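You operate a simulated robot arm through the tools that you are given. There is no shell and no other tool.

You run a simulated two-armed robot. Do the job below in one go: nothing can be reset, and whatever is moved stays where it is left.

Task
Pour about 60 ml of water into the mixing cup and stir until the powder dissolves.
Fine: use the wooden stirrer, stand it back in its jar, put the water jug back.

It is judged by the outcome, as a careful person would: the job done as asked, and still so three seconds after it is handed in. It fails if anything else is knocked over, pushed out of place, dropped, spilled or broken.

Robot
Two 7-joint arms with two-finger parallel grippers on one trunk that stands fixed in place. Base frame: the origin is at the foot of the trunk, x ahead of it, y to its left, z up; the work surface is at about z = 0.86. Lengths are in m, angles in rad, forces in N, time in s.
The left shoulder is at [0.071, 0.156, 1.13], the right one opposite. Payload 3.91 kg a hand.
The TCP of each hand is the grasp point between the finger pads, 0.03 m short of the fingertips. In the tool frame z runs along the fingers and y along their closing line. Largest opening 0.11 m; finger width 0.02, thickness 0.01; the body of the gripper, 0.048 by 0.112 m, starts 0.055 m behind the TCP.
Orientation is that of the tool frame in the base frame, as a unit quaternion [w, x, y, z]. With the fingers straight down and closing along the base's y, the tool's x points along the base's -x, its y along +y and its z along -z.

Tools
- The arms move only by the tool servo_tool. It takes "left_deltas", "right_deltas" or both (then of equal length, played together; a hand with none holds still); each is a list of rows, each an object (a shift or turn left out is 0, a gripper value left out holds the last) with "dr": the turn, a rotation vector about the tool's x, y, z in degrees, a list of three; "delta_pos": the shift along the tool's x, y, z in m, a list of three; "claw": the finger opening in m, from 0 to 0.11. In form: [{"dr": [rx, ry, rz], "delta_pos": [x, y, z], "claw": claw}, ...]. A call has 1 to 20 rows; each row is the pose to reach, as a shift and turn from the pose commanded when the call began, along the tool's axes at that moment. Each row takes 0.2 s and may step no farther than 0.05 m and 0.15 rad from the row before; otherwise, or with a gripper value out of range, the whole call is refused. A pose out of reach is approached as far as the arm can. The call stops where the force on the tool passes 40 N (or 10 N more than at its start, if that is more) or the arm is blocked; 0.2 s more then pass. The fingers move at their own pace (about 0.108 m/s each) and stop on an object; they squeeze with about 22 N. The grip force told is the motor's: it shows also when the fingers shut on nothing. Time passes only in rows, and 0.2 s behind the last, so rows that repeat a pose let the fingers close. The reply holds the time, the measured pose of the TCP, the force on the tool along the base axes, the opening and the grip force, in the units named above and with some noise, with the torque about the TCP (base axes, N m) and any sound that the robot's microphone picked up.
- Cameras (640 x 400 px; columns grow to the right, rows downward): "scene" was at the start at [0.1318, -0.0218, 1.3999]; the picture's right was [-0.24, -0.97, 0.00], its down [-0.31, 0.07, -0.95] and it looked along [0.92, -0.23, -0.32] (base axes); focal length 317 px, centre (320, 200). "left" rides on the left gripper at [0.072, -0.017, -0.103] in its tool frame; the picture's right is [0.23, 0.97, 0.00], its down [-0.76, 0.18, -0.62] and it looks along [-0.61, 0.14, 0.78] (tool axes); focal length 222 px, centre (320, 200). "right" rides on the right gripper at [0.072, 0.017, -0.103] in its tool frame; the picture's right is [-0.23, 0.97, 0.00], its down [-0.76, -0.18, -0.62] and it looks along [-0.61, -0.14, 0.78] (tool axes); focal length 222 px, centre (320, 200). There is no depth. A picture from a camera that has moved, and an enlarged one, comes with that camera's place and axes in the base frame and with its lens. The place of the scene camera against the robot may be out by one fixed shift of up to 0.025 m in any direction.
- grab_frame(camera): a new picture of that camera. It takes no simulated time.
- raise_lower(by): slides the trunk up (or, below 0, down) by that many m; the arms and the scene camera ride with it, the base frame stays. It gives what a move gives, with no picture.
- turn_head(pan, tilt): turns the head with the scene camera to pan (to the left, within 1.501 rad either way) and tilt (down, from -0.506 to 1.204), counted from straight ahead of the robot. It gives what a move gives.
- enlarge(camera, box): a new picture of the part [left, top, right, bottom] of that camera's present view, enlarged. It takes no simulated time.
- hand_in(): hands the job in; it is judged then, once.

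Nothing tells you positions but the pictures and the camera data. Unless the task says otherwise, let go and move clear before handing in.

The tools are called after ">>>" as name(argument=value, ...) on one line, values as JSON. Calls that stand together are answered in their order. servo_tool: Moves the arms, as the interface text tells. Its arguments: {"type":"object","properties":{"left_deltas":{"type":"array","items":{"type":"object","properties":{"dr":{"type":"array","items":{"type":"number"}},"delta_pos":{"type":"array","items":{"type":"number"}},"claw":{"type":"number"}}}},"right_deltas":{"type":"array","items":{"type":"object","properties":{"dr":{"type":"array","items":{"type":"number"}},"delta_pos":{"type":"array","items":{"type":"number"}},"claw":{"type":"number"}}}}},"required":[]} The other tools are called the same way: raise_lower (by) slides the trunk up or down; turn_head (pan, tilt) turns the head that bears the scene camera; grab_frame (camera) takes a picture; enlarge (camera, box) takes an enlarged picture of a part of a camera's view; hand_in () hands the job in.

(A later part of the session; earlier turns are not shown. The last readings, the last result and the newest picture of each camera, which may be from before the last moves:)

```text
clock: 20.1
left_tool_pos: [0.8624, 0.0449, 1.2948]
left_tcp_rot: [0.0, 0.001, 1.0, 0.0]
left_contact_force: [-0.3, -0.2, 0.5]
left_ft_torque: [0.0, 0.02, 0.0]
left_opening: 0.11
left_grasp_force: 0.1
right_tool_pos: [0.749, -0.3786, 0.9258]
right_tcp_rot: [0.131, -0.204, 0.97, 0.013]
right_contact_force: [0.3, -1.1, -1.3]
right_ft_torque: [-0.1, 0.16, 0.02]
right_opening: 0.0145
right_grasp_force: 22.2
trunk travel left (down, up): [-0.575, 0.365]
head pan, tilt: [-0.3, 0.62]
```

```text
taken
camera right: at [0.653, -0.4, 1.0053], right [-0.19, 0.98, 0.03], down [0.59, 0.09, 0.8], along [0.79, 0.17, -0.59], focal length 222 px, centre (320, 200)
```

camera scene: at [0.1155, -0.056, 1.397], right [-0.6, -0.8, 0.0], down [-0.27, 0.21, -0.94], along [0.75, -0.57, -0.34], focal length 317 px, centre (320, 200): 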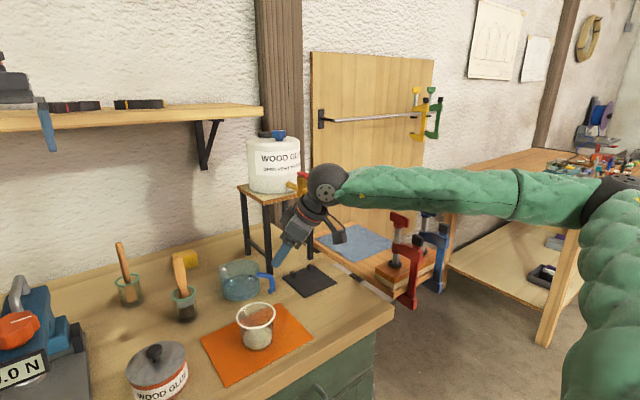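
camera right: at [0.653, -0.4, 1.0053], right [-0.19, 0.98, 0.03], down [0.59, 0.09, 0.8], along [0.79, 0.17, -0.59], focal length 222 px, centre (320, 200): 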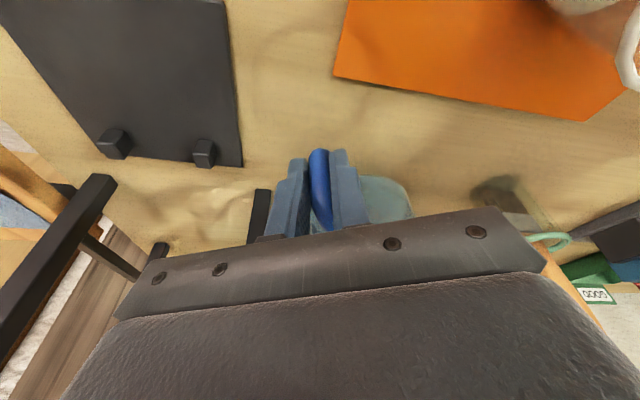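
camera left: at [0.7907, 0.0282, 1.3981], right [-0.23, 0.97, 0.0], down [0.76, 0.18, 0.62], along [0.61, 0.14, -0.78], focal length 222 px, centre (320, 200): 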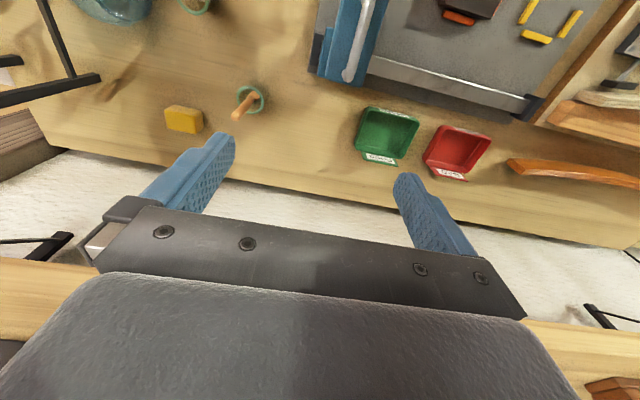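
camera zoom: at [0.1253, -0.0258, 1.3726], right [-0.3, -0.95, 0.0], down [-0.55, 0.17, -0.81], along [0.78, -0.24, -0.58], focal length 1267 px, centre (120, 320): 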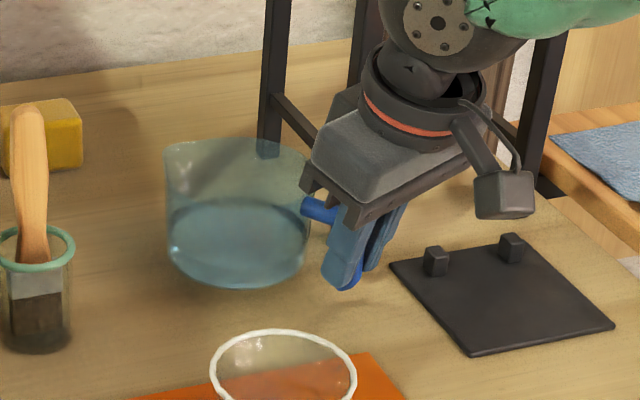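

The jug lifts level with no slip, and it is light (about 2 N). I'll raise it well above the cup rim and check the spout direction before moving over.

>>> servo_tool(right_deltas=[{"delta_pos": [-0.0051, -0.0006, -0.0193]}, {"delta_pos": [-0.0103, -0.0012, -0.0386]}, {"delta_pos": [-0.0154, -0.0018, -0.058]}, {"delta_pos": [-0.0206, -0.0024, -0.0773]}, {"delta_pos": [-0.0257, -0.003, -0.0966]}, {"delta_pos": [-0.0309, -0.0036, -0.116]}, {"delta_pos": [-0.0347, -0.004, -0.1304]}, {"delta_pos": [-0.0347, -0.004, -0.1304]}])

>>> grab_frame(camera="scene")

>>> enlarge(camera="scene", box=[320, 80, 450, 180])

>>> grab_frame(camera="right")

```text
clock: 21.9
left_tool_pos: [0.8628, 0.045, 1.2935]
left_tcp_rot: [0.0, 0.001, 1.0, 0.0]
left_contact_force: [0.1, 0.8, 0.7]
left_ft_torque: [-0.01, -0.04, 0.04]
left_opening: 0.1098
left_grasp_force: 0.1
right_tool_pos: [0.7482, -0.3792, 1.0601]
right_tcp_rot: [0.13, -0.204, 0.97, 0.013]
right_contact_force: [-0.4, 0.3, -1.4]
right_ft_torque: [-0.13, 0.12, -0.01]
right_opening: 0.0142
right_grasp_force: 22.2
trunk travel left (down, up): [-0.575, 0.365]
head pan, tilt: [-0.3, 0.62]
```

```text
taken
camera scene: at [0.1254, -0.0258, 1.3726], right [-0.3, -0.96, 0.0], down [-0.56, 0.17, -0.81], along [0.78, -0.24, -0.58], focal length 317 px, centre (320, 200)
```

scene: 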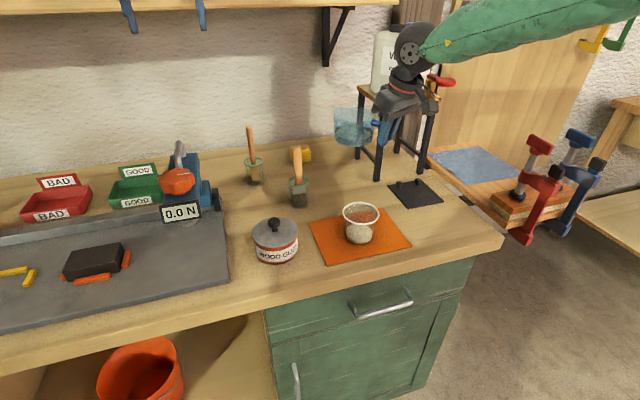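

```text
4.00 times, centred on (385, 130) of scene
camera zoom: at [0.1254, -0.0258, 1.3726], right [-0.3, -0.96, 0.0], down [-0.56, 0.17, -0.81], along [0.78, -0.24, -0.58], focal length 1267 px, centre (60, 480)
```

zoom: 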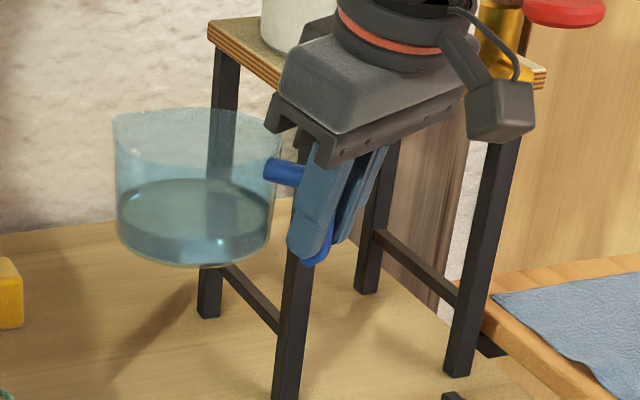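

```text
taken
camera right: at [0.6506, -0.401, 1.1398], right [-0.19, 0.98, 0.03], down [0.59, 0.09, 0.8], along [0.79, 0.17, -0.59], focal length 222 px, centre (320, 200)
```

right: 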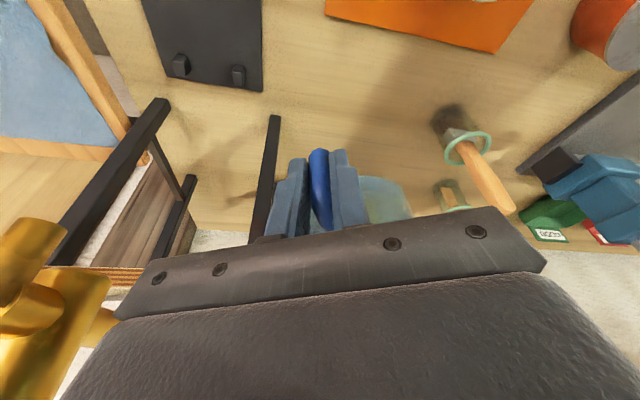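

The jug is held level; the torque direction shows it sits about 38° left of +x from the handle, as before. I'll move it back toward the cup at this height, stopping where the hand camera can see the cup.

>>> servo_tool(right_deltas=[{"delta_pos": [0.01, 0.003, -0.003]}, {"delta_pos": [0.03, 0.0085, -0.0082]}, {"delta_pos": [0.052, 0.0148, -0.0143]}, {"delta_pos": [0.074, 0.021, -0.0203]}, {"delta_pos": [0.096, 0.0273, -0.0264]}, {"delta_pos": [0.116, 0.033, -0.0319]}, {"delta_pos": [0.13, 0.037, -0.0357]}, {"delta_pos": [0.139, 0.0395, -0.0382]}, {"delta_pos": [0.139, 0.0395, -0.0382]}])

>>> grab_frame(camera="right")

>>> enlarge(camera="scene", box=[300, 100, 440, 260])

```text
clock: 23.9
left_tool_pos: [0.8623, 0.0452, 1.2951]
left_tcp_rot: [0.0, 0.0, 1.0, 0.0]
left_contact_force: [-0.4, -0.5, 0.2]
left_ft_torque: [0.03, -0.01, 0.0]
left_opening: 0.1099
left_grasp_force: 0.0
right_tool_pos: [0.6008, -0.399, 1.0586]
right_tcp_rot: [0.131, -0.205, 0.97, 0.014]
right_contact_force: [0.3, -1.1, -2.8]
right_ft_torque: [-0.09, 0.13, 0.01]
right_opening: 0.0146
right_grasp_force: 22.1
trunk travel left (down, up): [-0.575, 0.365]
head pan, tilt: [-0.3, 0.62]
```

```text
taken
camera right: at [0.5046, -0.421, 1.1387], right [-0.19, 0.98, 0.03], down [0.59, 0.09, 0.8], along [0.79, 0.17, -0.59], focal length 222 px, centre (320, 200)
```

right: 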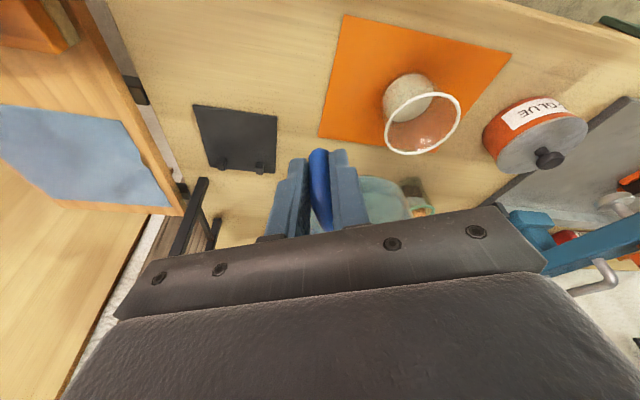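

```text
2.50 times, centred on (370, 180) of scene
camera zoom: at [0.1254, -0.0256, 1.3726], right [-0.3, -0.96, 0.0], down [-0.56, 0.17, -0.81], along [0.78, -0.24, -0.58], focal length 792 px, centre (195, 250)
```

zoom: 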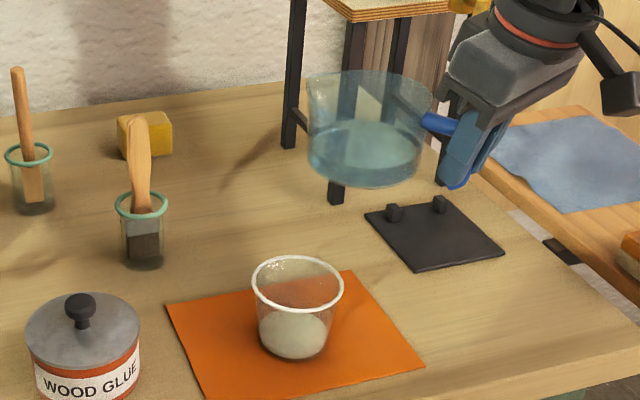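

The cup centre comes out near [0.629, -0.278]. I'll move the level jug to a start pose behind the cup (spout about 5 cm short of its centre, above the rim).

>>> servo_tool(right_deltas=[{"delta_pos": [0.01, 0.0043, -0.0029]}, {"delta_pos": [0.03, 0.013, -0.0088]}, {"delta_pos": [0.052, 0.0226, -0.0153]}, {"delta_pos": [0.074, 0.0321, -0.0217]}, {"delta_pos": [0.093, 0.0404, -0.0273]}, {"delta_pos": [0.107, 0.0464, -0.0314]}, {"delta_pos": [0.107, 0.0464, -0.0314]}])

>>> grab_frame(camera="scene")

>>> grab_frame(camera="right")

```text
clock: 25.5
left_tool_pos: [0.8627, 0.0448, 1.2955]
left_tcp_rot: [0.0, 0.001, 1.0, 0.0]
left_contact_force: [0.0, 0.7, -0.5]
left_ft_torque: [0.02, -0.01, 0.02]
left_opening: 0.1097
left_grasp_force: 0.1
right_tool_pos: [0.4796, -0.4011, 1.0617]
right_tcp_rot: [0.13, -0.204, 0.97, 0.013]
right_contact_force: [0.5, 0.3, -1.0]
right_ft_torque: [-0.08, 0.16, 0.04]
right_opening: 0.0142
right_grasp_force: 22.4
trunk travel left (down, up): [-0.575, 0.365]
head pan, tilt: [-0.3, 0.62]
```

```text
taken
camera scene: at [0.1253, -0.0251, 1.3726], right [-0.3, -0.96, 0.0], down [-0.56, 0.17, -0.81], along [0.78, -0.24, -0.58], focal length 317 px, centre (320, 200)
```

scene: 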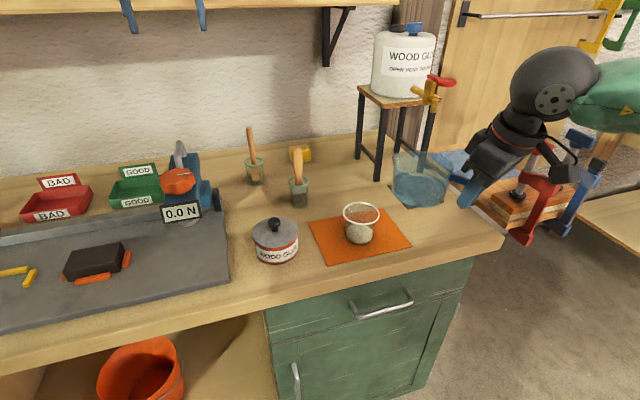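

```text
taken
camera right: at [0.3833, -0.4231, 1.141], right [-0.19, 0.98, 0.03], down [0.59, 0.09, 0.8], along [0.79, 0.17, -0.59], focal length 222 px, centre (320, 200)
```

right: 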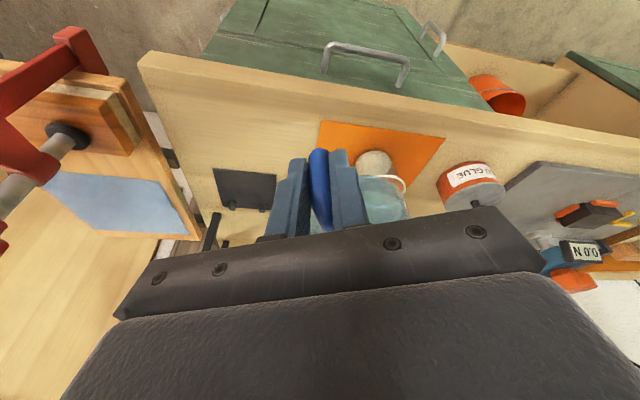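

The level jug is behind the cup. I'll take close-ups of the jug and cup here as a baseline before tilting.

>>> enlarge(camera="scene", box=[370, 130, 480, 220])

>>> enlarge(camera="scene", box=[335, 195, 385, 250])

```text
4.44 times, centred on (425, 175) of scene
camera zoom: at [0.1253, -0.0251, 1.3726], right [-0.3, -0.96, 0.0], down [-0.56, 0.17, -0.81], along [0.78, -0.24, -0.58], focal length 1408 px, centre (-147, 311)
```

zoom: 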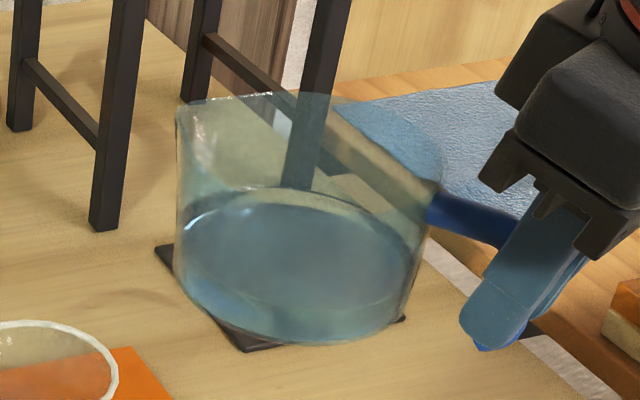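

```text
7.27 times, centred on (360, 222) of scene
camera zoom: at [0.1253, -0.0251, 1.3726], right [-0.3, -0.96, 0.0], down [-0.56, 0.17, -0.81], along [0.78, -0.24, -0.58], focal length 2304 px, centre (29, 36)
```

zoom: 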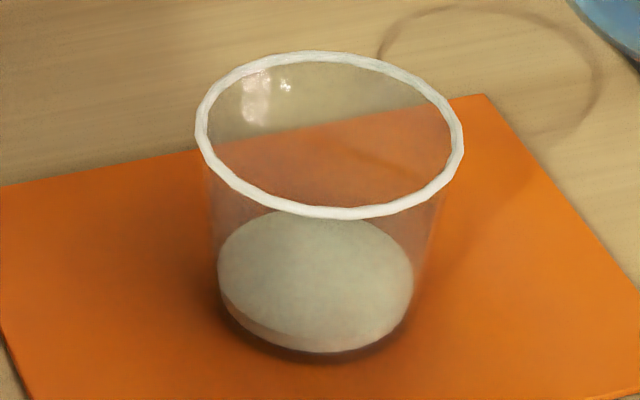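

The faint ring on the bench is still there although the jug has moved, so I'll look at that area and where the jug stood.

>>> enlarge(camera="scene", box=[320, 140, 450, 230])

>>> enlarge(camera="scene", box=[320, 150, 400, 215])

```text
4.44 times, centred on (385, 185) of scene
camera zoom: at [0.1253, -0.0251, 1.3726], right [-0.3, -0.96, 0.0], down [-0.56, 0.17, -0.81], along [0.78, -0.24, -0.58], focal length 1408 px, centre (31, 267)
```

zoom: 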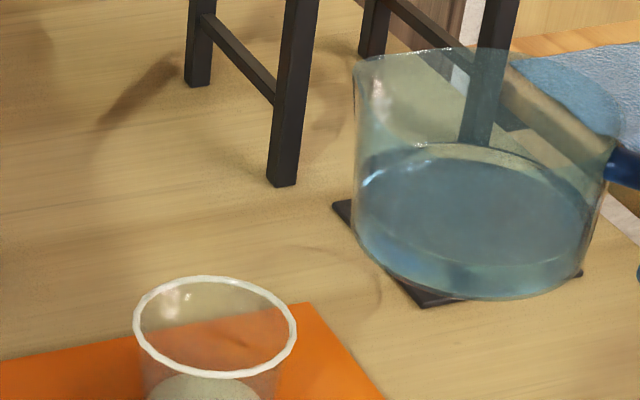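

```text
6.15 times, centred on (360, 182) of scene
camera zoom: at [0.1253, -0.0251, 1.3726], right [-0.3, -0.96, 0.0], down [-0.56, 0.17, -0.81], along [0.78, -0.24, -0.58], focal length 1950 px, centre (74, 308)
```

zoom: 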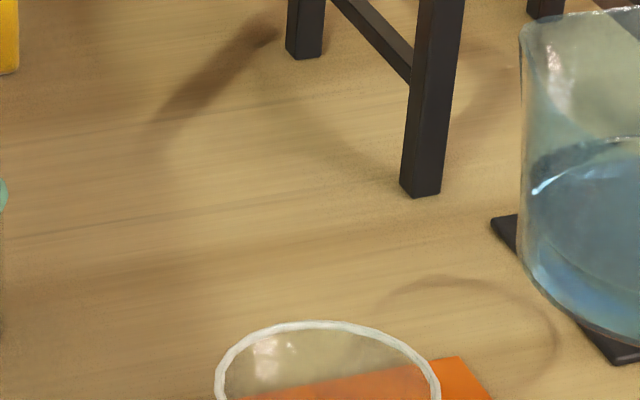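

That ring is just a mark on the bench; the jug stood further back, and I'll return it there. Now I'll tilt gradually to about 28°, bringing the spout over the cup.

>>> servo_tool(right_deltas=[{"dr": [0.91, 3.36, -0.35], "delta_pos": [-0.0031, 0.001, 0.0019]}, {"dr": [1.82, 6.72, -0.69], "delta_pos": [-0.0062, 0.0021, 0.0038]}, {"dr": [2.73, 10.08, -1.04], "delta_pos": [-0.0094, 0.0031, 0.0057]}, {"dr": [3.64, 13.44, -1.38], "delta_pos": [-0.0125, 0.0042, 0.0076]}, {"dr": [4.55, 16.8, -1.73], "delta_pos": [-0.0156, 0.0052, 0.0095]}, {"dr": [5.47, 20.17, -2.08], "delta_pos": [-0.0187, 0.0063, 0.0115]}, {"dr": [6.38, 23.5, -2.42], "delta_pos": [-0.0218, 0.0073, 0.0134]}, {"dr": [7.29, 26.9, -2.77], "delta_pos": [-0.025, 0.0084, 0.0153]}, {"dr": [7.29, 26.9, -2.77], "delta_pos": [-0.025, 0.0084, 0.0153]}])

>>> grab_frame(camera="scene")

>>> enlarge(camera="scene", box=[320, 130, 460, 250])

```text
clock: 27.5
left_tool_pos: [0.862, 0.0432, 1.2953]
left_tcp_rot: [0.0, 0.001, 1.0, 0.0]
left_contact_force: [-0.2, 0.2, -0.2]
left_ft_torque: [0.02, 0.02, -0.01]
left_opening: 0.1101
left_grasp_force: 0.0
right_tool_pos: [0.5026, -0.3837, 1.0525]
right_tcp_rot: [-0.086, -0.216, 0.968, -0.098]
right_contact_force: [0.0, 0.3, -1.4]
right_ft_torque: [-0.08, 0.1, 0.0]
right_opening: 0.0141
right_grasp_force: 21.6
trunk travel left (down, up): [-0.575, 0.365]
head pan, tilt: [-0.3, 0.62]
```

```text
taken
camera scene: at [0.1246, -0.0263, 1.3727], right [-0.3, -0.96, 0.0], down [-0.55, 0.17, -0.81], along [0.78, -0.24, -0.58], focal length 317 px, centre (320, 200)
```

scene: 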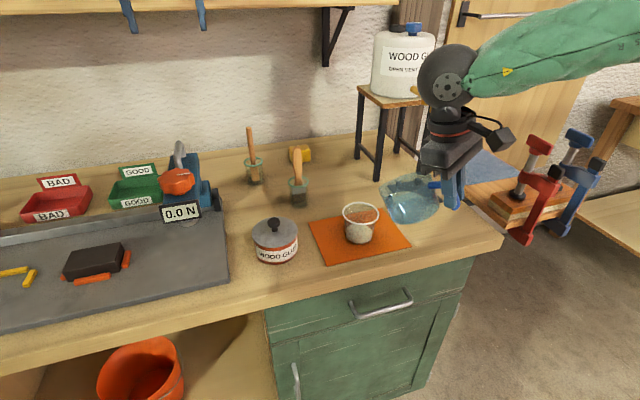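

```text
3.33 times, centred on (390, 190) of scene
camera zoom: at [0.1246, -0.0263, 1.3727], right [-0.3, -0.96, 0.0], down [-0.55, 0.17, -0.81], along [0.78, -0.24, -0.58], focal length 1056 px, centre (87, 233)
```

zoom: 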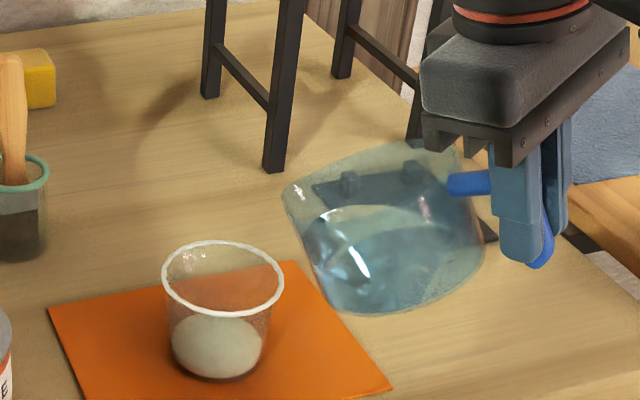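

At 28° no water is flowing yet. The spout tip is about 3.3 cm short of the cup's centre by the camera, so I'll advance it as I tilt to ~36° and lower it a little.

>>> servo_tool(right_deltas=[{"dr": [0.48, 1.93, -0.2], "delta_pos": [-0.0064, 0.003, 0.004]}, {"dr": [0.97, 3.86, -0.4], "delta_pos": [-0.0128, 0.006, 0.0079]}, {"dr": [1.45, 5.79, -0.6], "delta_pos": [-0.0191, 0.0091, 0.0119]}, {"dr": [1.93, 7.72, -0.8], "delta_pos": [-0.0255, 0.0121, 0.0158]}, {"dr": [1.93, 7.72, -0.8], "delta_pos": [-0.0255, 0.0121, 0.0158]}])

>>> enlarge(camera="scene", box=[320, 150, 440, 250])

```text
clock: 28.7
left_tool_pos: [0.8626, 0.0458, 1.296]
left_tcp_rot: [0.0, 0.002, 1.0, 0.0]
left_contact_force: [0.5, -0.4, 0.5]
left_ft_torque: [-0.01, 0.0, -0.01]
left_opening: 0.1101
left_grasp_force: 0.1
right_tool_pos: [0.5163, -0.3664, 1.0288]
right_tcp_rot: [-0.147, -0.217, 0.956, -0.129]
right_contact_force: [-0.4, 0.2, -2.0]
right_ft_torque: [-0.06, 0.09, 0.04]
right_opening: 0.014
right_grasp_force: 22.3
trunk travel left (down, up): [-0.575, 0.365]
head pan, tilt: [-0.3, 0.62]
```

```text
4.00 times, centred on (380, 200) of scene
camera zoom: at [0.1246, -0.026, 1.3727], right [-0.3, -0.96, 0.0], down [-0.55, 0.17, -0.81], along [0.78, -0.24, -0.58], focal length 1267 px, centre (80, 200)
```

zoom: 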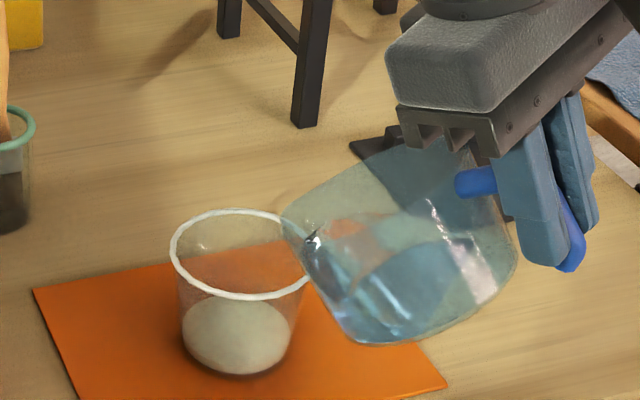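

The spout is now well inside the cup's rim and the water is close to the lip. I'll creep up 4° pivoting about the spout and watch for flow.

>>> servo_tool(right_deltas=[{"dr": [0.48, 1.93, -0.2], "delta_pos": [-0.002, -0.0001, -0.0054]}, {"dr": [0.96, 3.86, -0.4], "delta_pos": [-0.004, -0.0002, -0.0108]}, {"dr": [0.96, 3.86, -0.4], "delta_pos": [-0.004, -0.0002, -0.0108]}])

>>> enlarge(camera="scene", box=[325, 160, 425, 250])

```text
clock: 29.5
left_tool_pos: [0.8628, 0.0444, 1.2968]
left_tcp_rot: [0.0, 0.002, 1.0, 0.0]
left_contact_force: [-0.1, -0.5, 0.8]
left_ft_torque: [0.03, 0.03, 0.0]
left_opening: 0.1101
left_grasp_force: 0.0
right_tool_pos: [0.5239, -0.3603, 1.0371]
right_tcp_rot: [-0.177, -0.218, 0.949, -0.144]
right_contact_force: [0.3, 0.6, -1.9]
right_ft_torque: [-0.05, 0.12, -0.05]
right_opening: 0.0141
right_grasp_force: 22.5
trunk travel left (down, up): [-0.575, 0.365]
head pan, tilt: [-0.3, 0.62]
```

```text
4.44 times, centred on (375, 205) of scene
camera zoom: at [0.125, -0.026, 1.3726], right [-0.3, -0.96, 0.0], down [-0.56, 0.17, -0.81], along [0.78, -0.24, -0.58], focal length 1408 px, centre (76, 178)
```

zoom: 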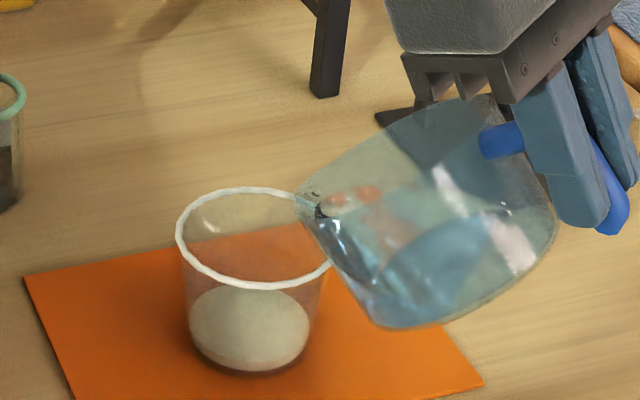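

Water is right at the lip. Another 3° with a short hold.

>>> servo_tool(right_deltas=[{"dr": [0.36, 1.45, -0.15], "delta_pos": [0.0001, -0.0005, -0.0037]}, {"dr": [0.72, 2.9, -0.3], "delta_pos": [0.0002, -0.0009, -0.0075]}, {"dr": [0.72, 2.9, -0.3], "delta_pos": [0.0002, -0.0009, -0.0075]}])

>>> enlarge(camera="scene", box=[325, 160, 425, 250])

```text
clock: 30.3
left_tool_pos: [0.8623, 0.0438, 1.2956]
left_tcp_rot: [0.0, 0.001, 1.0, -0.001]
left_contact_force: [-0.2, -0.1, 0.1]
left_ft_torque: [0.0, 0.02, 0.01]
left_opening: 0.1102
left_grasp_force: 0.1
right_tool_pos: [0.5258, -0.3598, 1.0449]
right_tcp_rot: [-0.201, -0.217, 0.942, -0.155]
right_contact_force: [0.4, 0.3, -1.4]
right_ft_torque: [-0.05, 0.1, 0.04]
right_opening: 0.0142
right_grasp_force: 22.6
trunk travel left (down, up): [-0.575, 0.365]
head pan, tilt: [-0.3, 0.62]
```

```text
4.44 times, centred on (375, 205) of scene
camera zoom: at [0.1251, -0.0259, 1.3726], right [-0.3, -0.96, 0.0], down [-0.56, 0.17, -0.81], along [0.78, -0.24, -0.58], focal length 1408 px, centre (76, 178)
```

zoom: 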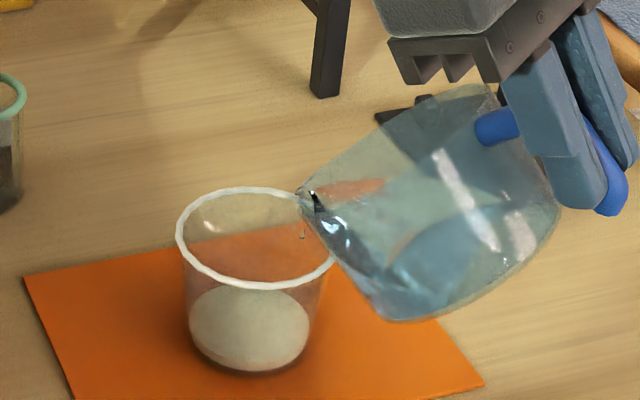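

There's a hint of a droplet below the spout. I'll zoom in on the spout and cup.

>>> enlarge(camera="scene", box=[355, 185, 415, 230])

>>> enlarge(camera="scene", box=[355, 195, 405, 250])

```text
8.89 times, centred on (385, 208) of scene
camera zoom: at [0.1251, -0.0259, 1.3726], right [-0.3, -0.96, 0.0], down [-0.56, 0.17, -0.81], along [0.78, -0.24, -0.58], focal length 2816 px, centre (-258, 133)
```

zoom: 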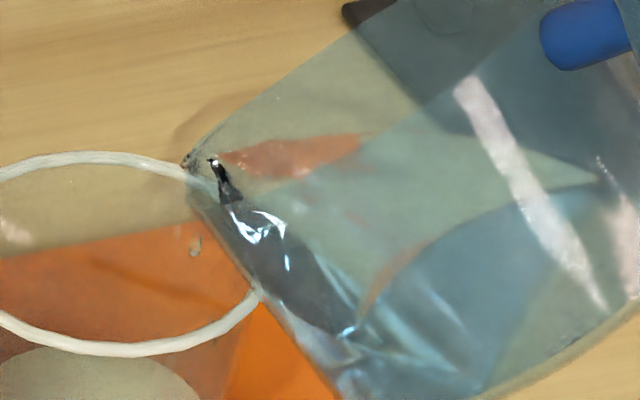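

```text
7.27 times, centred on (380, 222) of scene
camera zoom: at [0.1251, -0.0259, 1.3726], right [-0.3, -0.96, 0.0], down [-0.56, 0.17, -0.81], along [0.78, -0.24, -0.58], focal length 2304 px, centre (-116, 36)
```

zoom: 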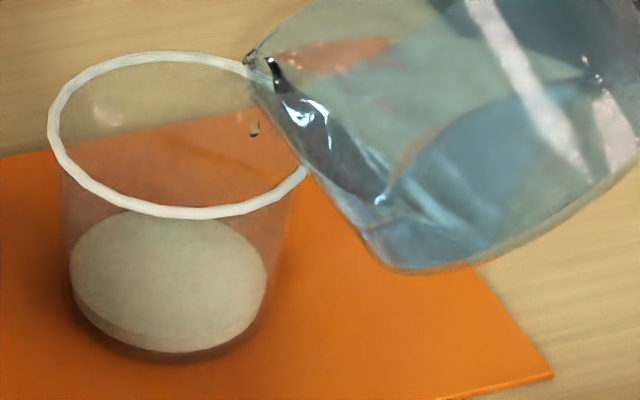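

Water is dripping off the spout tip into the cup, inside the rim. I'll advance the spout 7 mm for margin and tilt another 2°, then watch.

>>> servo_tool(right_deltas=[{"dr": [0.0, 0.0, 0.0], "delta_pos": [-0.0064, 0.0009, -0.0019]}, {"dr": [0.48, 1.93, -0.2], "delta_pos": [-0.0064, 0.0009, -0.0069]}, {"dr": [0.48, 1.93, -0.2], "delta_pos": [-0.0064, 0.0009, -0.0069]}])

>>> enlarge(camera="scene", box=[335, 185, 405, 250])

```text
clock: 31.1
left_tool_pos: [0.8634, 0.0454, 1.2948]
left_tcp_rot: [0.0, 0.001, 1.0, 0.0]
left_contact_force: [0.3, 0.4, -0.2]
left_ft_torque: [-0.02, 0.02, -0.01]
left_opening: 0.1099
left_grasp_force: 0.0
right_tool_pos: [0.533, -0.3549, 1.0468]
right_tcp_rot: [-0.216, -0.217, 0.938, -0.161]
right_contact_force: [0.3, 1.1, -1.4]
right_ft_torque: [-0.04, 0.09, 0.04]
right_opening: 0.0143
right_grasp_force: 22.5
trunk travel left (down, up): [-0.575, 0.365]
head pan, tilt: [-0.3, 0.62]
```

```text
6.15 times, centred on (370, 218) of scene
camera zoom: at [0.1251, -0.026, 1.3726], right [-0.3, -0.96, 0.0], down [-0.56, 0.17, -0.81], along [0.78, -0.24, -0.58], focal length 1950 px, centre (12, 92)
```

zoom: 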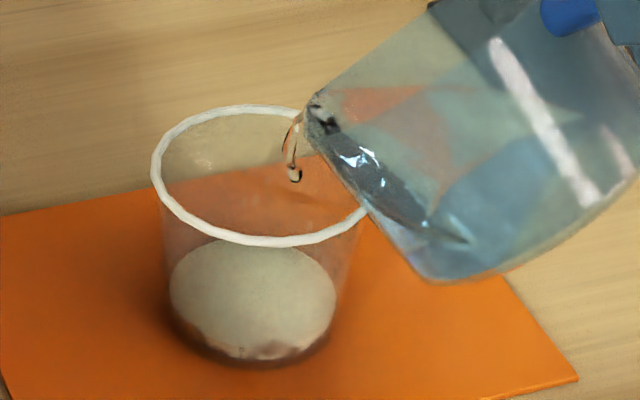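

A thin stream now falls inside the cup. I'll hold here and watch the cup.

>>> servo_tool(right_deltas=[{"dr": [0, 0, 0]}, {"dr": [0, 0, 0]}])

>>> enlarge(camera="scene", box=[335, 185, 405, 250])

```text
clock: 31.7
left_tool_pos: [0.8634, 0.0458, 1.2962]
left_tcp_rot: [-0.001, 0.001, 1.0, 0.0]
left_contact_force: [-0.7, 0.1, 0.2]
left_ft_torque: [-0.03, -0.02, 0.03]
left_opening: 0.1097
left_grasp_force: 0.0
right_tool_pos: [0.5332, -0.3526, 1.0481]
right_tcp_rot: [-0.217, -0.217, 0.938, -0.162]
right_contact_force: [0.2, 0.7, -1.5]
right_ft_torque: [-0.05, 0.07, 0.0]
right_opening: 0.0138
right_grasp_force: 21.8
trunk travel left (down, up): [-0.575, 0.365]
head pan, tilt: [-0.3, 0.62]
```

```text
6.15 times, centred on (370, 218) of scene
camera zoom: at [0.1252, -0.0257, 1.3726], right [-0.3, -0.96, 0.0], down [-0.56, 0.17, -0.81], along [0.78, -0.24, -0.58], focal length 1950 px, centre (12, 92)
```

zoom: 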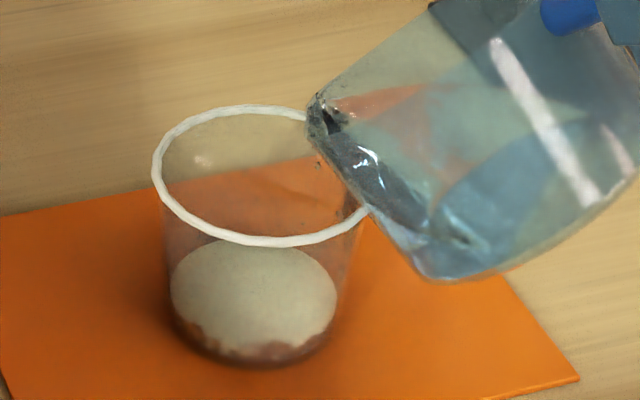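

The flow has slowed to drops at this angle, with only a little water in so far. Another 2° pivoting on the spout.

>>> servo_tool(right_deltas=[{"dr": [0.24, 0.97, -0.1], "delta_pos": [-0.0009, -0.0001, -0.0028]}, {"dr": [0.48, 1.93, -0.2], "delta_pos": [-0.0018, -0.0001, -0.0056]}, {"dr": [0.48, 1.93, -0.2], "delta_pos": [-0.0018, -0.0001, -0.0056]}, {"dr": [0.48, 1.93, -0.2], "delta_pos": [-0.0018, -0.0001, -0.0056]}])

>>> enlarge(camera="scene", box=[335, 185, 405, 250])

```text
clock: 32.7
left_tool_pos: [0.8628, 0.0449, 1.2956]
left_tcp_rot: [0.0, 0.001, 1.0, 0.0]
left_contact_force: [0.9, 0.4, -0.1]
left_ft_torque: [0.03, 0.0, -0.03]
left_opening: 0.1099
left_grasp_force: 0.1
right_tool_pos: [0.538, -0.3508, 1.0532]
right_tcp_rot: [-0.231, -0.216, 0.933, -0.168]
right_contact_force: [0.1, 0.6, -1.3]
right_ft_torque: [0.01, 0.07, 0.02]
right_opening: 0.0142
right_grasp_force: 22.3
trunk travel left (down, up): [-0.575, 0.365]
head pan, tilt: [-0.3, 0.62]
```

```text
6.15 times, centred on (370, 218) of scene
camera zoom: at [0.1253, -0.0256, 1.3726], right [-0.3, -0.96, 0.0], down [-0.56, 0.17, -0.81], along [0.78, -0.24, -0.58], focal length 1950 px, centre (12, 92)
```

zoom: 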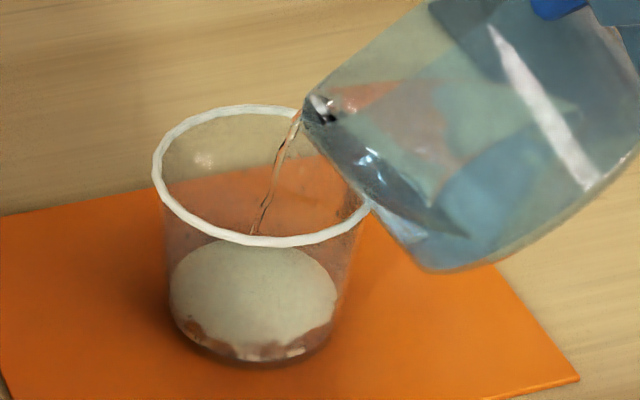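

A steady thin stream lands near the middle of the cup. I'll hold and keep checking.

>>> servo_tool(right_deltas=[{"dr": [0, 0, 0]}, {"dr": [0, 0, 0]}, {"dr": [0, 0, 0]}])

>>> enlarge(camera="scene", box=[335, 185, 405, 250])

```text
clock: 33.5
left_tool_pos: [0.8639, 0.0457, 1.2962]
left_tcp_rot: [0.0, 0.001, 1.0, 0.0]
left_contact_force: [0.2, 0.6, -0.6]
left_ft_torque: [0.0, 0.01, 0.03]
left_opening: 0.1101
left_grasp_force: 0.0
right_tool_pos: [0.5369, -0.351, 1.0532]
right_tcp_rot: [-0.231, -0.216, 0.934, -0.168]
right_contact_force: [0.2, -0.1, -1.7]
right_ft_torque: [-0.06, 0.07, 0.01]
right_opening: 0.014
right_grasp_force: 21.7
trunk travel left (down, up): [-0.575, 0.365]
head pan, tilt: [-0.3, 0.62]
```

```text
6.15 times, centred on (370, 218) of scene
camera zoom: at [0.1252, -0.0257, 1.3726], right [-0.3, -0.96, 0.0], down [-0.56, 0.17, -0.81], along [0.78, -0.24, -0.58], focal length 1950 px, centre (12, 92)
```

zoom: 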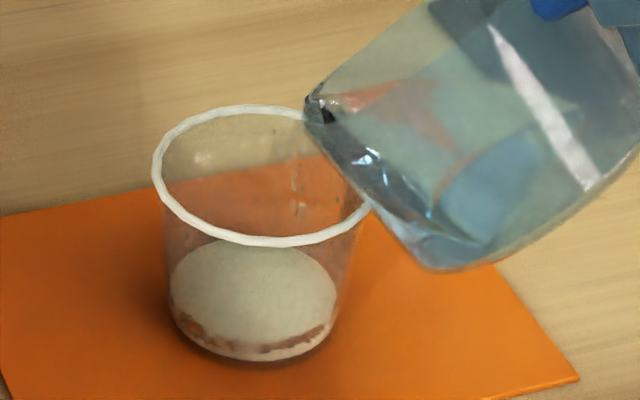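

The flow at this angle has ended again. I'll zoom into the cup to judge how much is in it.

>>> enlarge(camera="scene", box=[345, 210, 385, 245])

>>> enlarge(camera="scene", box=[365, 180, 425, 235])

```text
11.43 times, centred on (365, 228) of scene
camera zoom: at [0.1252, -0.0257, 1.3726], right [-0.3, -0.96, 0.0], down [-0.56, 0.17, -0.81], along [0.78, -0.24, -0.58], focal length 3621 px, centre (-194, -114)
```

zoom: 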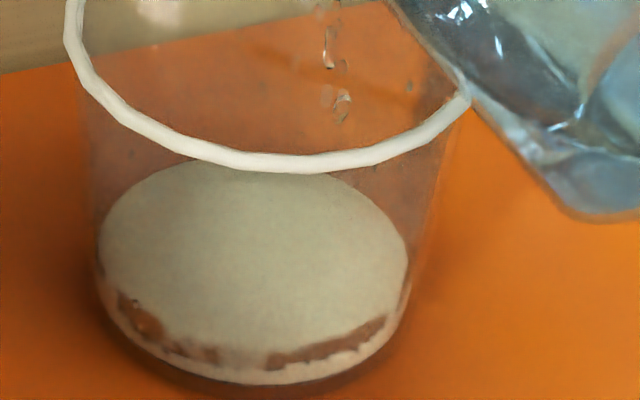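

```text
7.27 times, centred on (395, 208) of scene
camera zoom: at [0.1252, -0.0257, 1.3726], right [-0.3, -0.96, 0.0], down [-0.56, 0.17, -0.81], along [0.78, -0.24, -0.58], focal length 2304 px, centre (-226, 146)
```

zoom: 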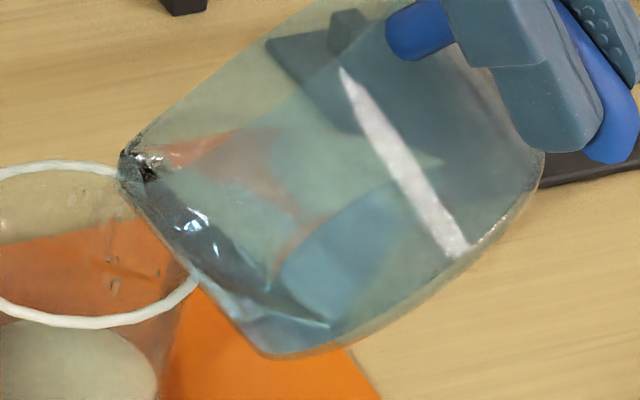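

Only a shallow wet layer shows in the cup so far. I'll hold for another second to see whether this angle is exhausted.

>>> servo_tool(right_deltas=[{"dr": [0, 0, 0]}, {"dr": [0, 0, 0]}, {"dr": [0, 0, 0]}, {"dr": [0, 0, 0]}])

>>> enlarge(camera="scene", box=[345, 195, 395, 245])

```text
clock: 34.5
left_tool_pos: [0.8628, 0.0453, 1.2953]
left_tcp_rot: [0.0, 0.002, 1.0, -0.001]
left_contact_force: [0.0, -0.6, 0.2]
left_ft_torque: [0.02, 0.0, 0.03]
left_opening: 0.1098
left_grasp_force: 0.0
right_tool_pos: [0.5377, -0.3504, 1.0521]
right_tcp_rot: [-0.231, -0.217, 0.933, -0.169]
right_contact_force: [-0.2, 0.2, -2.2]
right_ft_torque: [-0.03, 0.07, 0.01]
right_opening: 0.0138
right_grasp_force: 22.3
trunk travel left (down, up): [-0.575, 0.365]
head pan, tilt: [-0.3, 0.62]
```

```text
8.00 times, centred on (370, 220) of scene
camera zoom: at [0.1252, -0.0257, 1.3726], right [-0.3, -0.96, 0.0], down [-0.56, 0.17, -0.81], along [0.78, -0.24, -0.58], focal length 2534 px, centre (-80, 40)
```

zoom: 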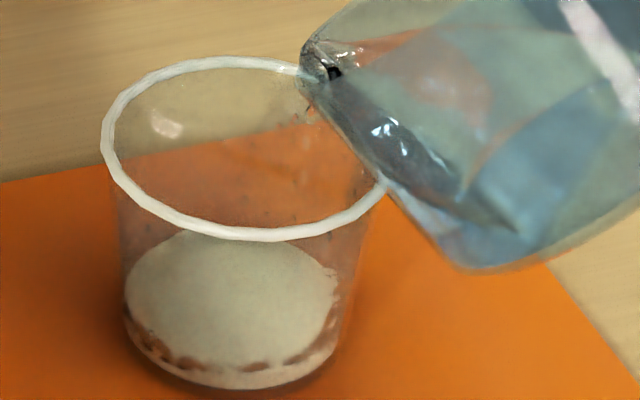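

Still dripping slowly; the wet ring in the cup is growing. Another 2° of tilt.

>>> servo_tool(right_deltas=[{"dr": [0.24, 0.97, -0.1], "delta_pos": [-0.0003, -0.0002, -0.0023]}, {"dr": [0.48, 1.93, -0.2], "delta_pos": [-0.0006, -0.0004, -0.0046]}, {"dr": [0.48, 1.93, -0.2], "delta_pos": [-0.0006, -0.0004, -0.0046]}, {"dr": [0.48, 1.93, -0.2], "delta_pos": [-0.0006, -0.0004, -0.0046]}])

>>> enlarge(camera="scene", box=[345, 195, 395, 245])

```text
clock: 35.5
left_tool_pos: [0.8626, 0.045, 1.2951]
left_tcp_rot: [0.0, 0.002, 1.0, 0.0]
left_contact_force: [0.2, -0.4, 0.1]
left_ft_torque: [0.0, 0.02, 0.01]
left_opening: 0.11
left_grasp_force: 0.0
right_tool_pos: [0.5397, -0.3479, 1.0557]
right_tcp_rot: [-0.246, -0.217, 0.928, -0.177]
right_contact_force: [0.6, -1.2, -2.8]
right_ft_torque: [-0.09, 0.07, 0.02]
right_opening: 0.014
right_grasp_force: 21.8
trunk travel left (down, up): [-0.575, 0.365]
head pan, tilt: [-0.3, 0.62]
```

```text
8.00 times, centred on (370, 220) of scene
camera zoom: at [0.1253, -0.0256, 1.3726], right [-0.3, -0.96, 0.0], down [-0.56, 0.17, -0.81], along [0.78, -0.24, -0.58], focal length 2534 px, centre (-80, 40)
```

zoom: 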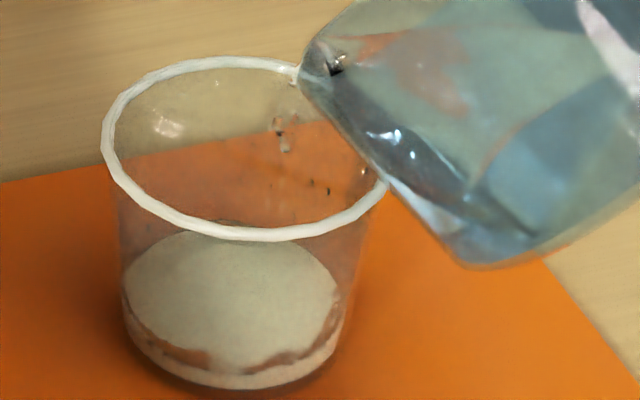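

The water line is rising. Before adding more I'll bring the jug back to level at the earlier pose and compare its level with the baseline, so I don't overshoot.

>>> servo_tool(right_deltas=[{"dr": [-0.98, -3.94, 0.41], "delta_pos": [0.0056, -0.0014, 0.0034]}, {"dr": [-1.97, -7.88, 0.82], "delta_pos": [0.0112, -0.0028, 0.0069]}, {"dr": [-2.95, -11.8, 1.23], "delta_pos": [0.0168, -0.0042, 0.0103]}, {"dr": [-3.93, -15.8, 1.64], "delta_pos": [0.0224, -0.0056, 0.0137]}, {"dr": [-4.92, -19.7, 2.05], "delta_pos": [0.028, -0.007, 0.0171]}, {"dr": [-5.9, -23.6, 2.46], "delta_pos": [0.0336, -0.0084, 0.0206]}, {"dr": [-6.88, -27.6, 2.87], "delta_pos": [0.0392, -0.0098, 0.024]}, {"dr": [-7.87, -31.5, 3.28], "delta_pos": [0.0448, -0.0112, 0.0274]}, {"dr": [-8.85, -35.5, 3.69], "delta_pos": [0.0504, -0.0126, 0.0308]}, {"dr": [-9.83, -39.4, 4.1], "delta_pos": [0.056, -0.014, 0.0342]}, {"dr": [-10.8, -43.4, 4.51], "delta_pos": [0.0616, -0.0154, 0.0377]}, {"dr": [-11.8, -47.3, 4.92], "delta_pos": [0.0672, -0.0168, 0.0411]}, {"dr": [-11.8, -47.3, 4.92], "delta_pos": [0.0672, -0.0168, 0.0411]}, {"dr": [-11.8, -47.3, 4.92], "delta_pos": [0.0672, -0.0168, 0.0411]}, {"dr": [-11.8, -47.3, 4.92], "delta_pos": [0.0672, -0.0168, 0.0411]}])

>>> enlarge(camera="scene", box=[370, 130, 480, 220])

>>> enlarge(camera="scene", box=[340, 200, 380, 245])

```text
clock: 38.7
left_tool_pos: [0.8625, 0.0451, 1.2954]
left_tcp_rot: [0.0, 0.001, 1.0, 0.0]
left_contact_force: [0.3, 0.0, -0.3]
left_ft_torque: [0.05, -0.03, 0.01]
left_opening: 0.1096
left_grasp_force: 0.1
right_tool_pos: [0.4787, -0.4021, 1.0624]
right_tcp_rot: [0.133, -0.204, 0.97, 0.009]
right_contact_force: [-0.4, 0.1, -1.5]
right_ft_torque: [-0.04, 0.11, 0.03]
right_opening: 0.0138
right_grasp_force: 22.2
trunk travel left (down, up): [-0.575, 0.365]
head pan, tilt: [-0.3, 0.62]
```

```text
4.44 times, centred on (425, 175) of scene
camera zoom: at [0.1251, -0.0256, 1.3726], right [-0.3, -0.96, 0.0], down [-0.56, 0.17, -0.81], along [0.78, -0.24, -0.58], focal length 1408 px, centre (-147, 311)
```

zoom: 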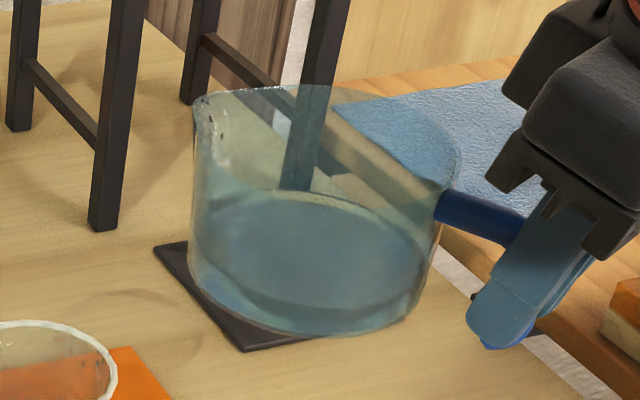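

```text
8.89 times, centred on (360, 222) of scene
camera zoom: at [0.1251, -0.0256, 1.3726], right [-0.3, -0.96, 0.0], down [-0.56, 0.17, -0.81], along [0.78, -0.24, -0.58], focal length 2816 px, centre (-36, 0)
```

zoom: 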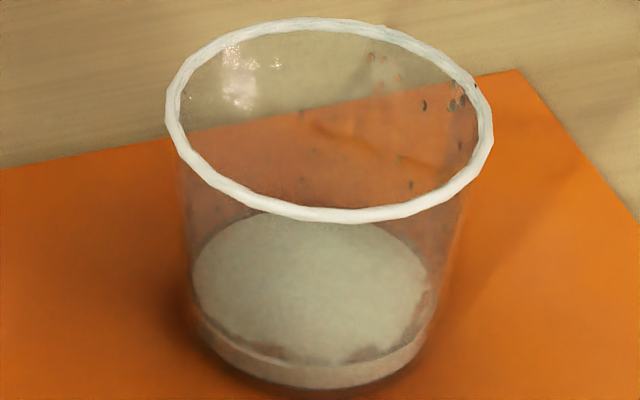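

About 6 mm seems to be gone from the jug, very roughly 35 ml. I'll zoom in further on both water lines for a better estimate and take a few more weight readings.

>>> enlarge(camera="scene", box=[380, 145, 460, 210])

>>> enlarge(camera="scene", box=[345, 220, 377, 246])

>>> grab_frame(camera="right")

>>> servo_tool(right_deltas=[{"dr": [0, 0, 0]}])

>>> servo_tool(right_deltas=[{"dr": [0, 0, 0]}])

>>> servo_tool(right_deltas=[{"dr": [0, 0, 0]}])

>>> servo_tool(right_deltas=[{"dr": [0, 0, 0]}])

```text
6.15 times, centred on (420, 178) of scene
camera zoom: at [0.1251, -0.0256, 1.3726], right [-0.3, -0.96, 0.0], down [-0.56, 0.17, -0.81], along [0.78, -0.24, -0.58], focal length 1950 px, centre (-295, 338)
```

zoom: 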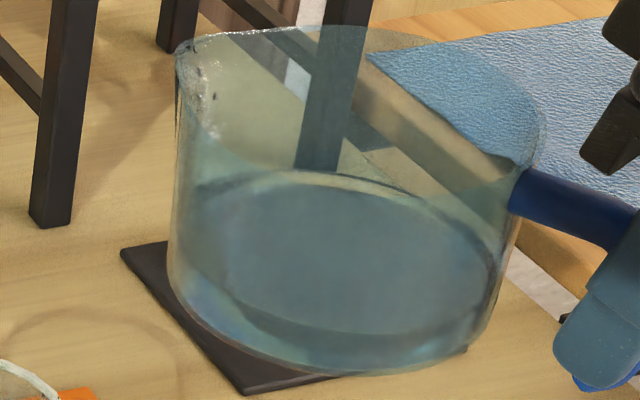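

```text
15.38 times, centred on (361, 233) of scene
camera zoom: at [0.1251, -0.0256, 1.3726], right [-0.3, -0.96, 0.0], down [-0.56, 0.17, -0.81], along [0.78, -0.24, -0.58], focal length 4874 px, centre (-311, -308)
```

zoom: 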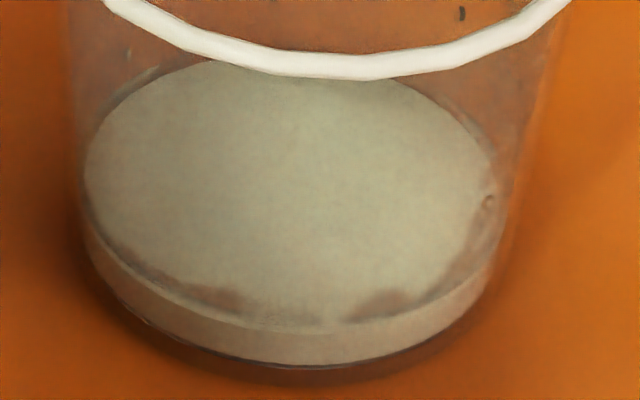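

```text
taken
camera right: at [0.381, -0.4244, 1.1418], right [-0.19, 0.98, 0.02], down [0.58, 0.09, 0.81], along [0.79, 0.17, -0.59], focal length 222 px, centre (320, 200)
```

right: 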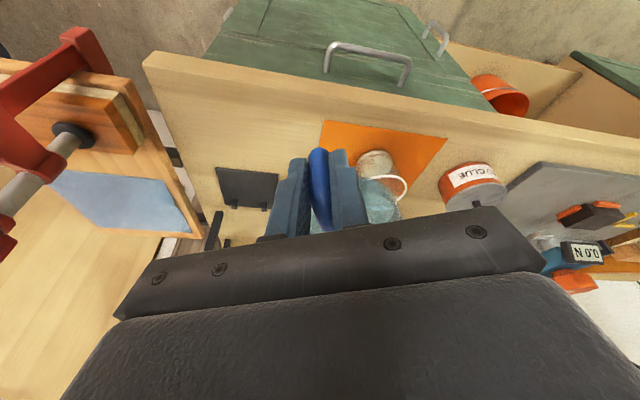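

```text
clock: 39.1
left_tool_pos: [0.8647, 0.0449, 1.2955]
left_tcp_rot: [0.0, 0.001, 1.0, 0.001]
left_contact_force: [0.3, 0.4, -0.3]
left_ft_torque: [0.01, 0.01, -0.01]
left_opening: 0.1098
left_grasp_force: 0.1
right_tool_pos: [0.4787, -0.4027, 1.0617]
right_tcp_rot: [0.133, -0.204, 0.97, 0.009]
right_contact_force: [-0.4, -0.1, -2.3]
right_ft_torque: [-0.03, 0.12, 0.02]
right_opening: 0.0137
right_grasp_force: 22.1
trunk travel left (down, up): [-0.575, 0.365]
head pan, tilt: [-0.3, 0.62]
```

```text
clock: 39.5
left_tool_pos: [0.8632, 0.0446, 1.2952]
left_tcp_rot: [0.0, 0.0, 1.0, -0.001]
left_contact_force: [0.2, -0.1, 0.5]
left_ft_torque: [-0.04, -0.02, -0.05]
left_opening: 0.1101
left_grasp_force: 0.2
right_tool_pos: [0.4776, -0.4035, 1.0627]
right_tcp_rot: [0.133, -0.204, 0.97, 0.009]
right_contact_force: [-0.1, -0.1, -0.7]
right_ft_torque: [-0.09, 0.11, 0.01]
right_opening: 0.0135
right_grasp_force: 22.2
trunk travel left (down, up): [-0.575, 0.365]
head pan, tilt: [-0.3, 0.62]
```

```text
clock: 39.9
left_tool_pos: [0.862, 0.0438, 1.2964]
left_tcp_rot: [-0.001, 0.001, 1.0, 0.0]
left_contact_force: [-0.3, -0.5, -0.6]
left_ft_torque: [0.0, 0.0, 0.01]
left_opening: 0.1097
left_grasp_force: 0.1
right_tool_pos: [0.4784, -0.4024, 1.0612]
right_tcp_rot: [0.134, -0.204, 0.97, 0.009]
right_contact_force: [-0.5, 0.0, -0.8]
right_ft_torque: [-0.11, 0.13, -0.01]
right_opening: 0.0137
right_grasp_force: 21.7
trunk travel left (down, up): [-0.575, 0.365]
head pan, tilt: [-0.3, 0.62]
```

```text
clock: 40.3
left_tool_pos: [0.8627, 0.0452, 1.2947]
left_tcp_rot: [0.001, 0.001, 1.0, 0.0]
left_contact_force: [-0.5, 0.2, 0.0]
left_ft_torque: [-0.03, -0.01, 0.02]
left_opening: 0.11
left_grasp_force: 0.0
right_tool_pos: [0.4788, -0.4033, 1.0634]
right_tcp_rot: [0.133, -0.204, 0.97, 0.009]
right_contact_force: [0.4, -0.1, -2.0]
right_ft_torque: [-0.07, 0.11, 0.02]
right_opening: 0.0139
right_grasp_force: 22.0
trunk travel left (down, up): [-0.575, 0.365]
head pan, tilt: [-0.3, 0.62]
```

I'll take the exact same cup close-up as the baseline for direct comparison, plus the right camera's close-up.

>>> enlarge(camera="scene", box=[335, 195, 385, 250])

>>> enlarge(camera="right", box=[340, 135, 430, 225])

```text
7.27 times, centred on (360, 222) of scene
camera zoom: at [0.125, -0.0258, 1.3726], right [-0.3, -0.96, 0.0], down [-0.56, 0.17, -0.81], along [0.78, -0.24, -0.58], focal length 2304 px, centre (29, 36)
```

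zoom: 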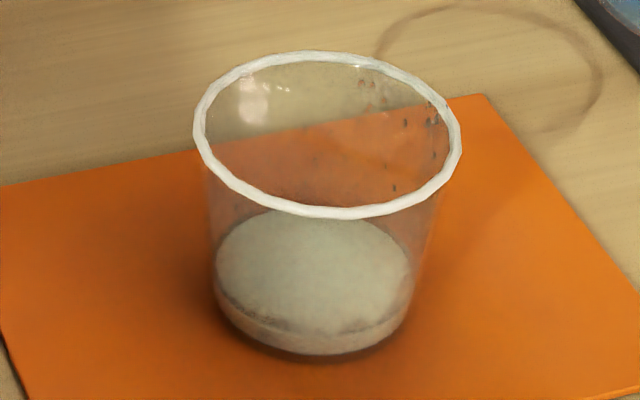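

```text
4.44 times, centred on (385, 180) of right
camera zoom: at [0.381, -0.4245, 1.1417], right [-0.19, 0.98, 0.02], down [0.58, 0.09, 0.81], along [0.79, 0.17, -0.59], focal length 987 px, centre (31, 289)
```

zoom: 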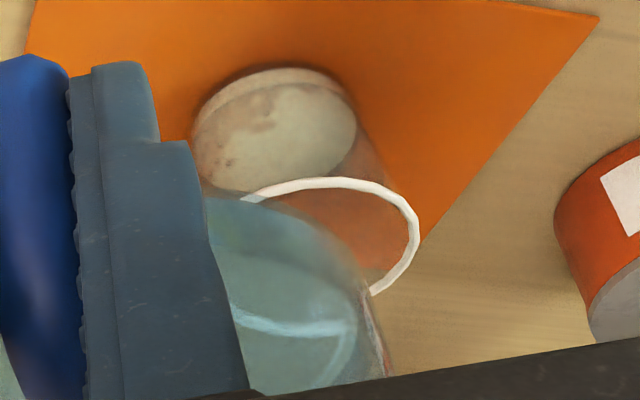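

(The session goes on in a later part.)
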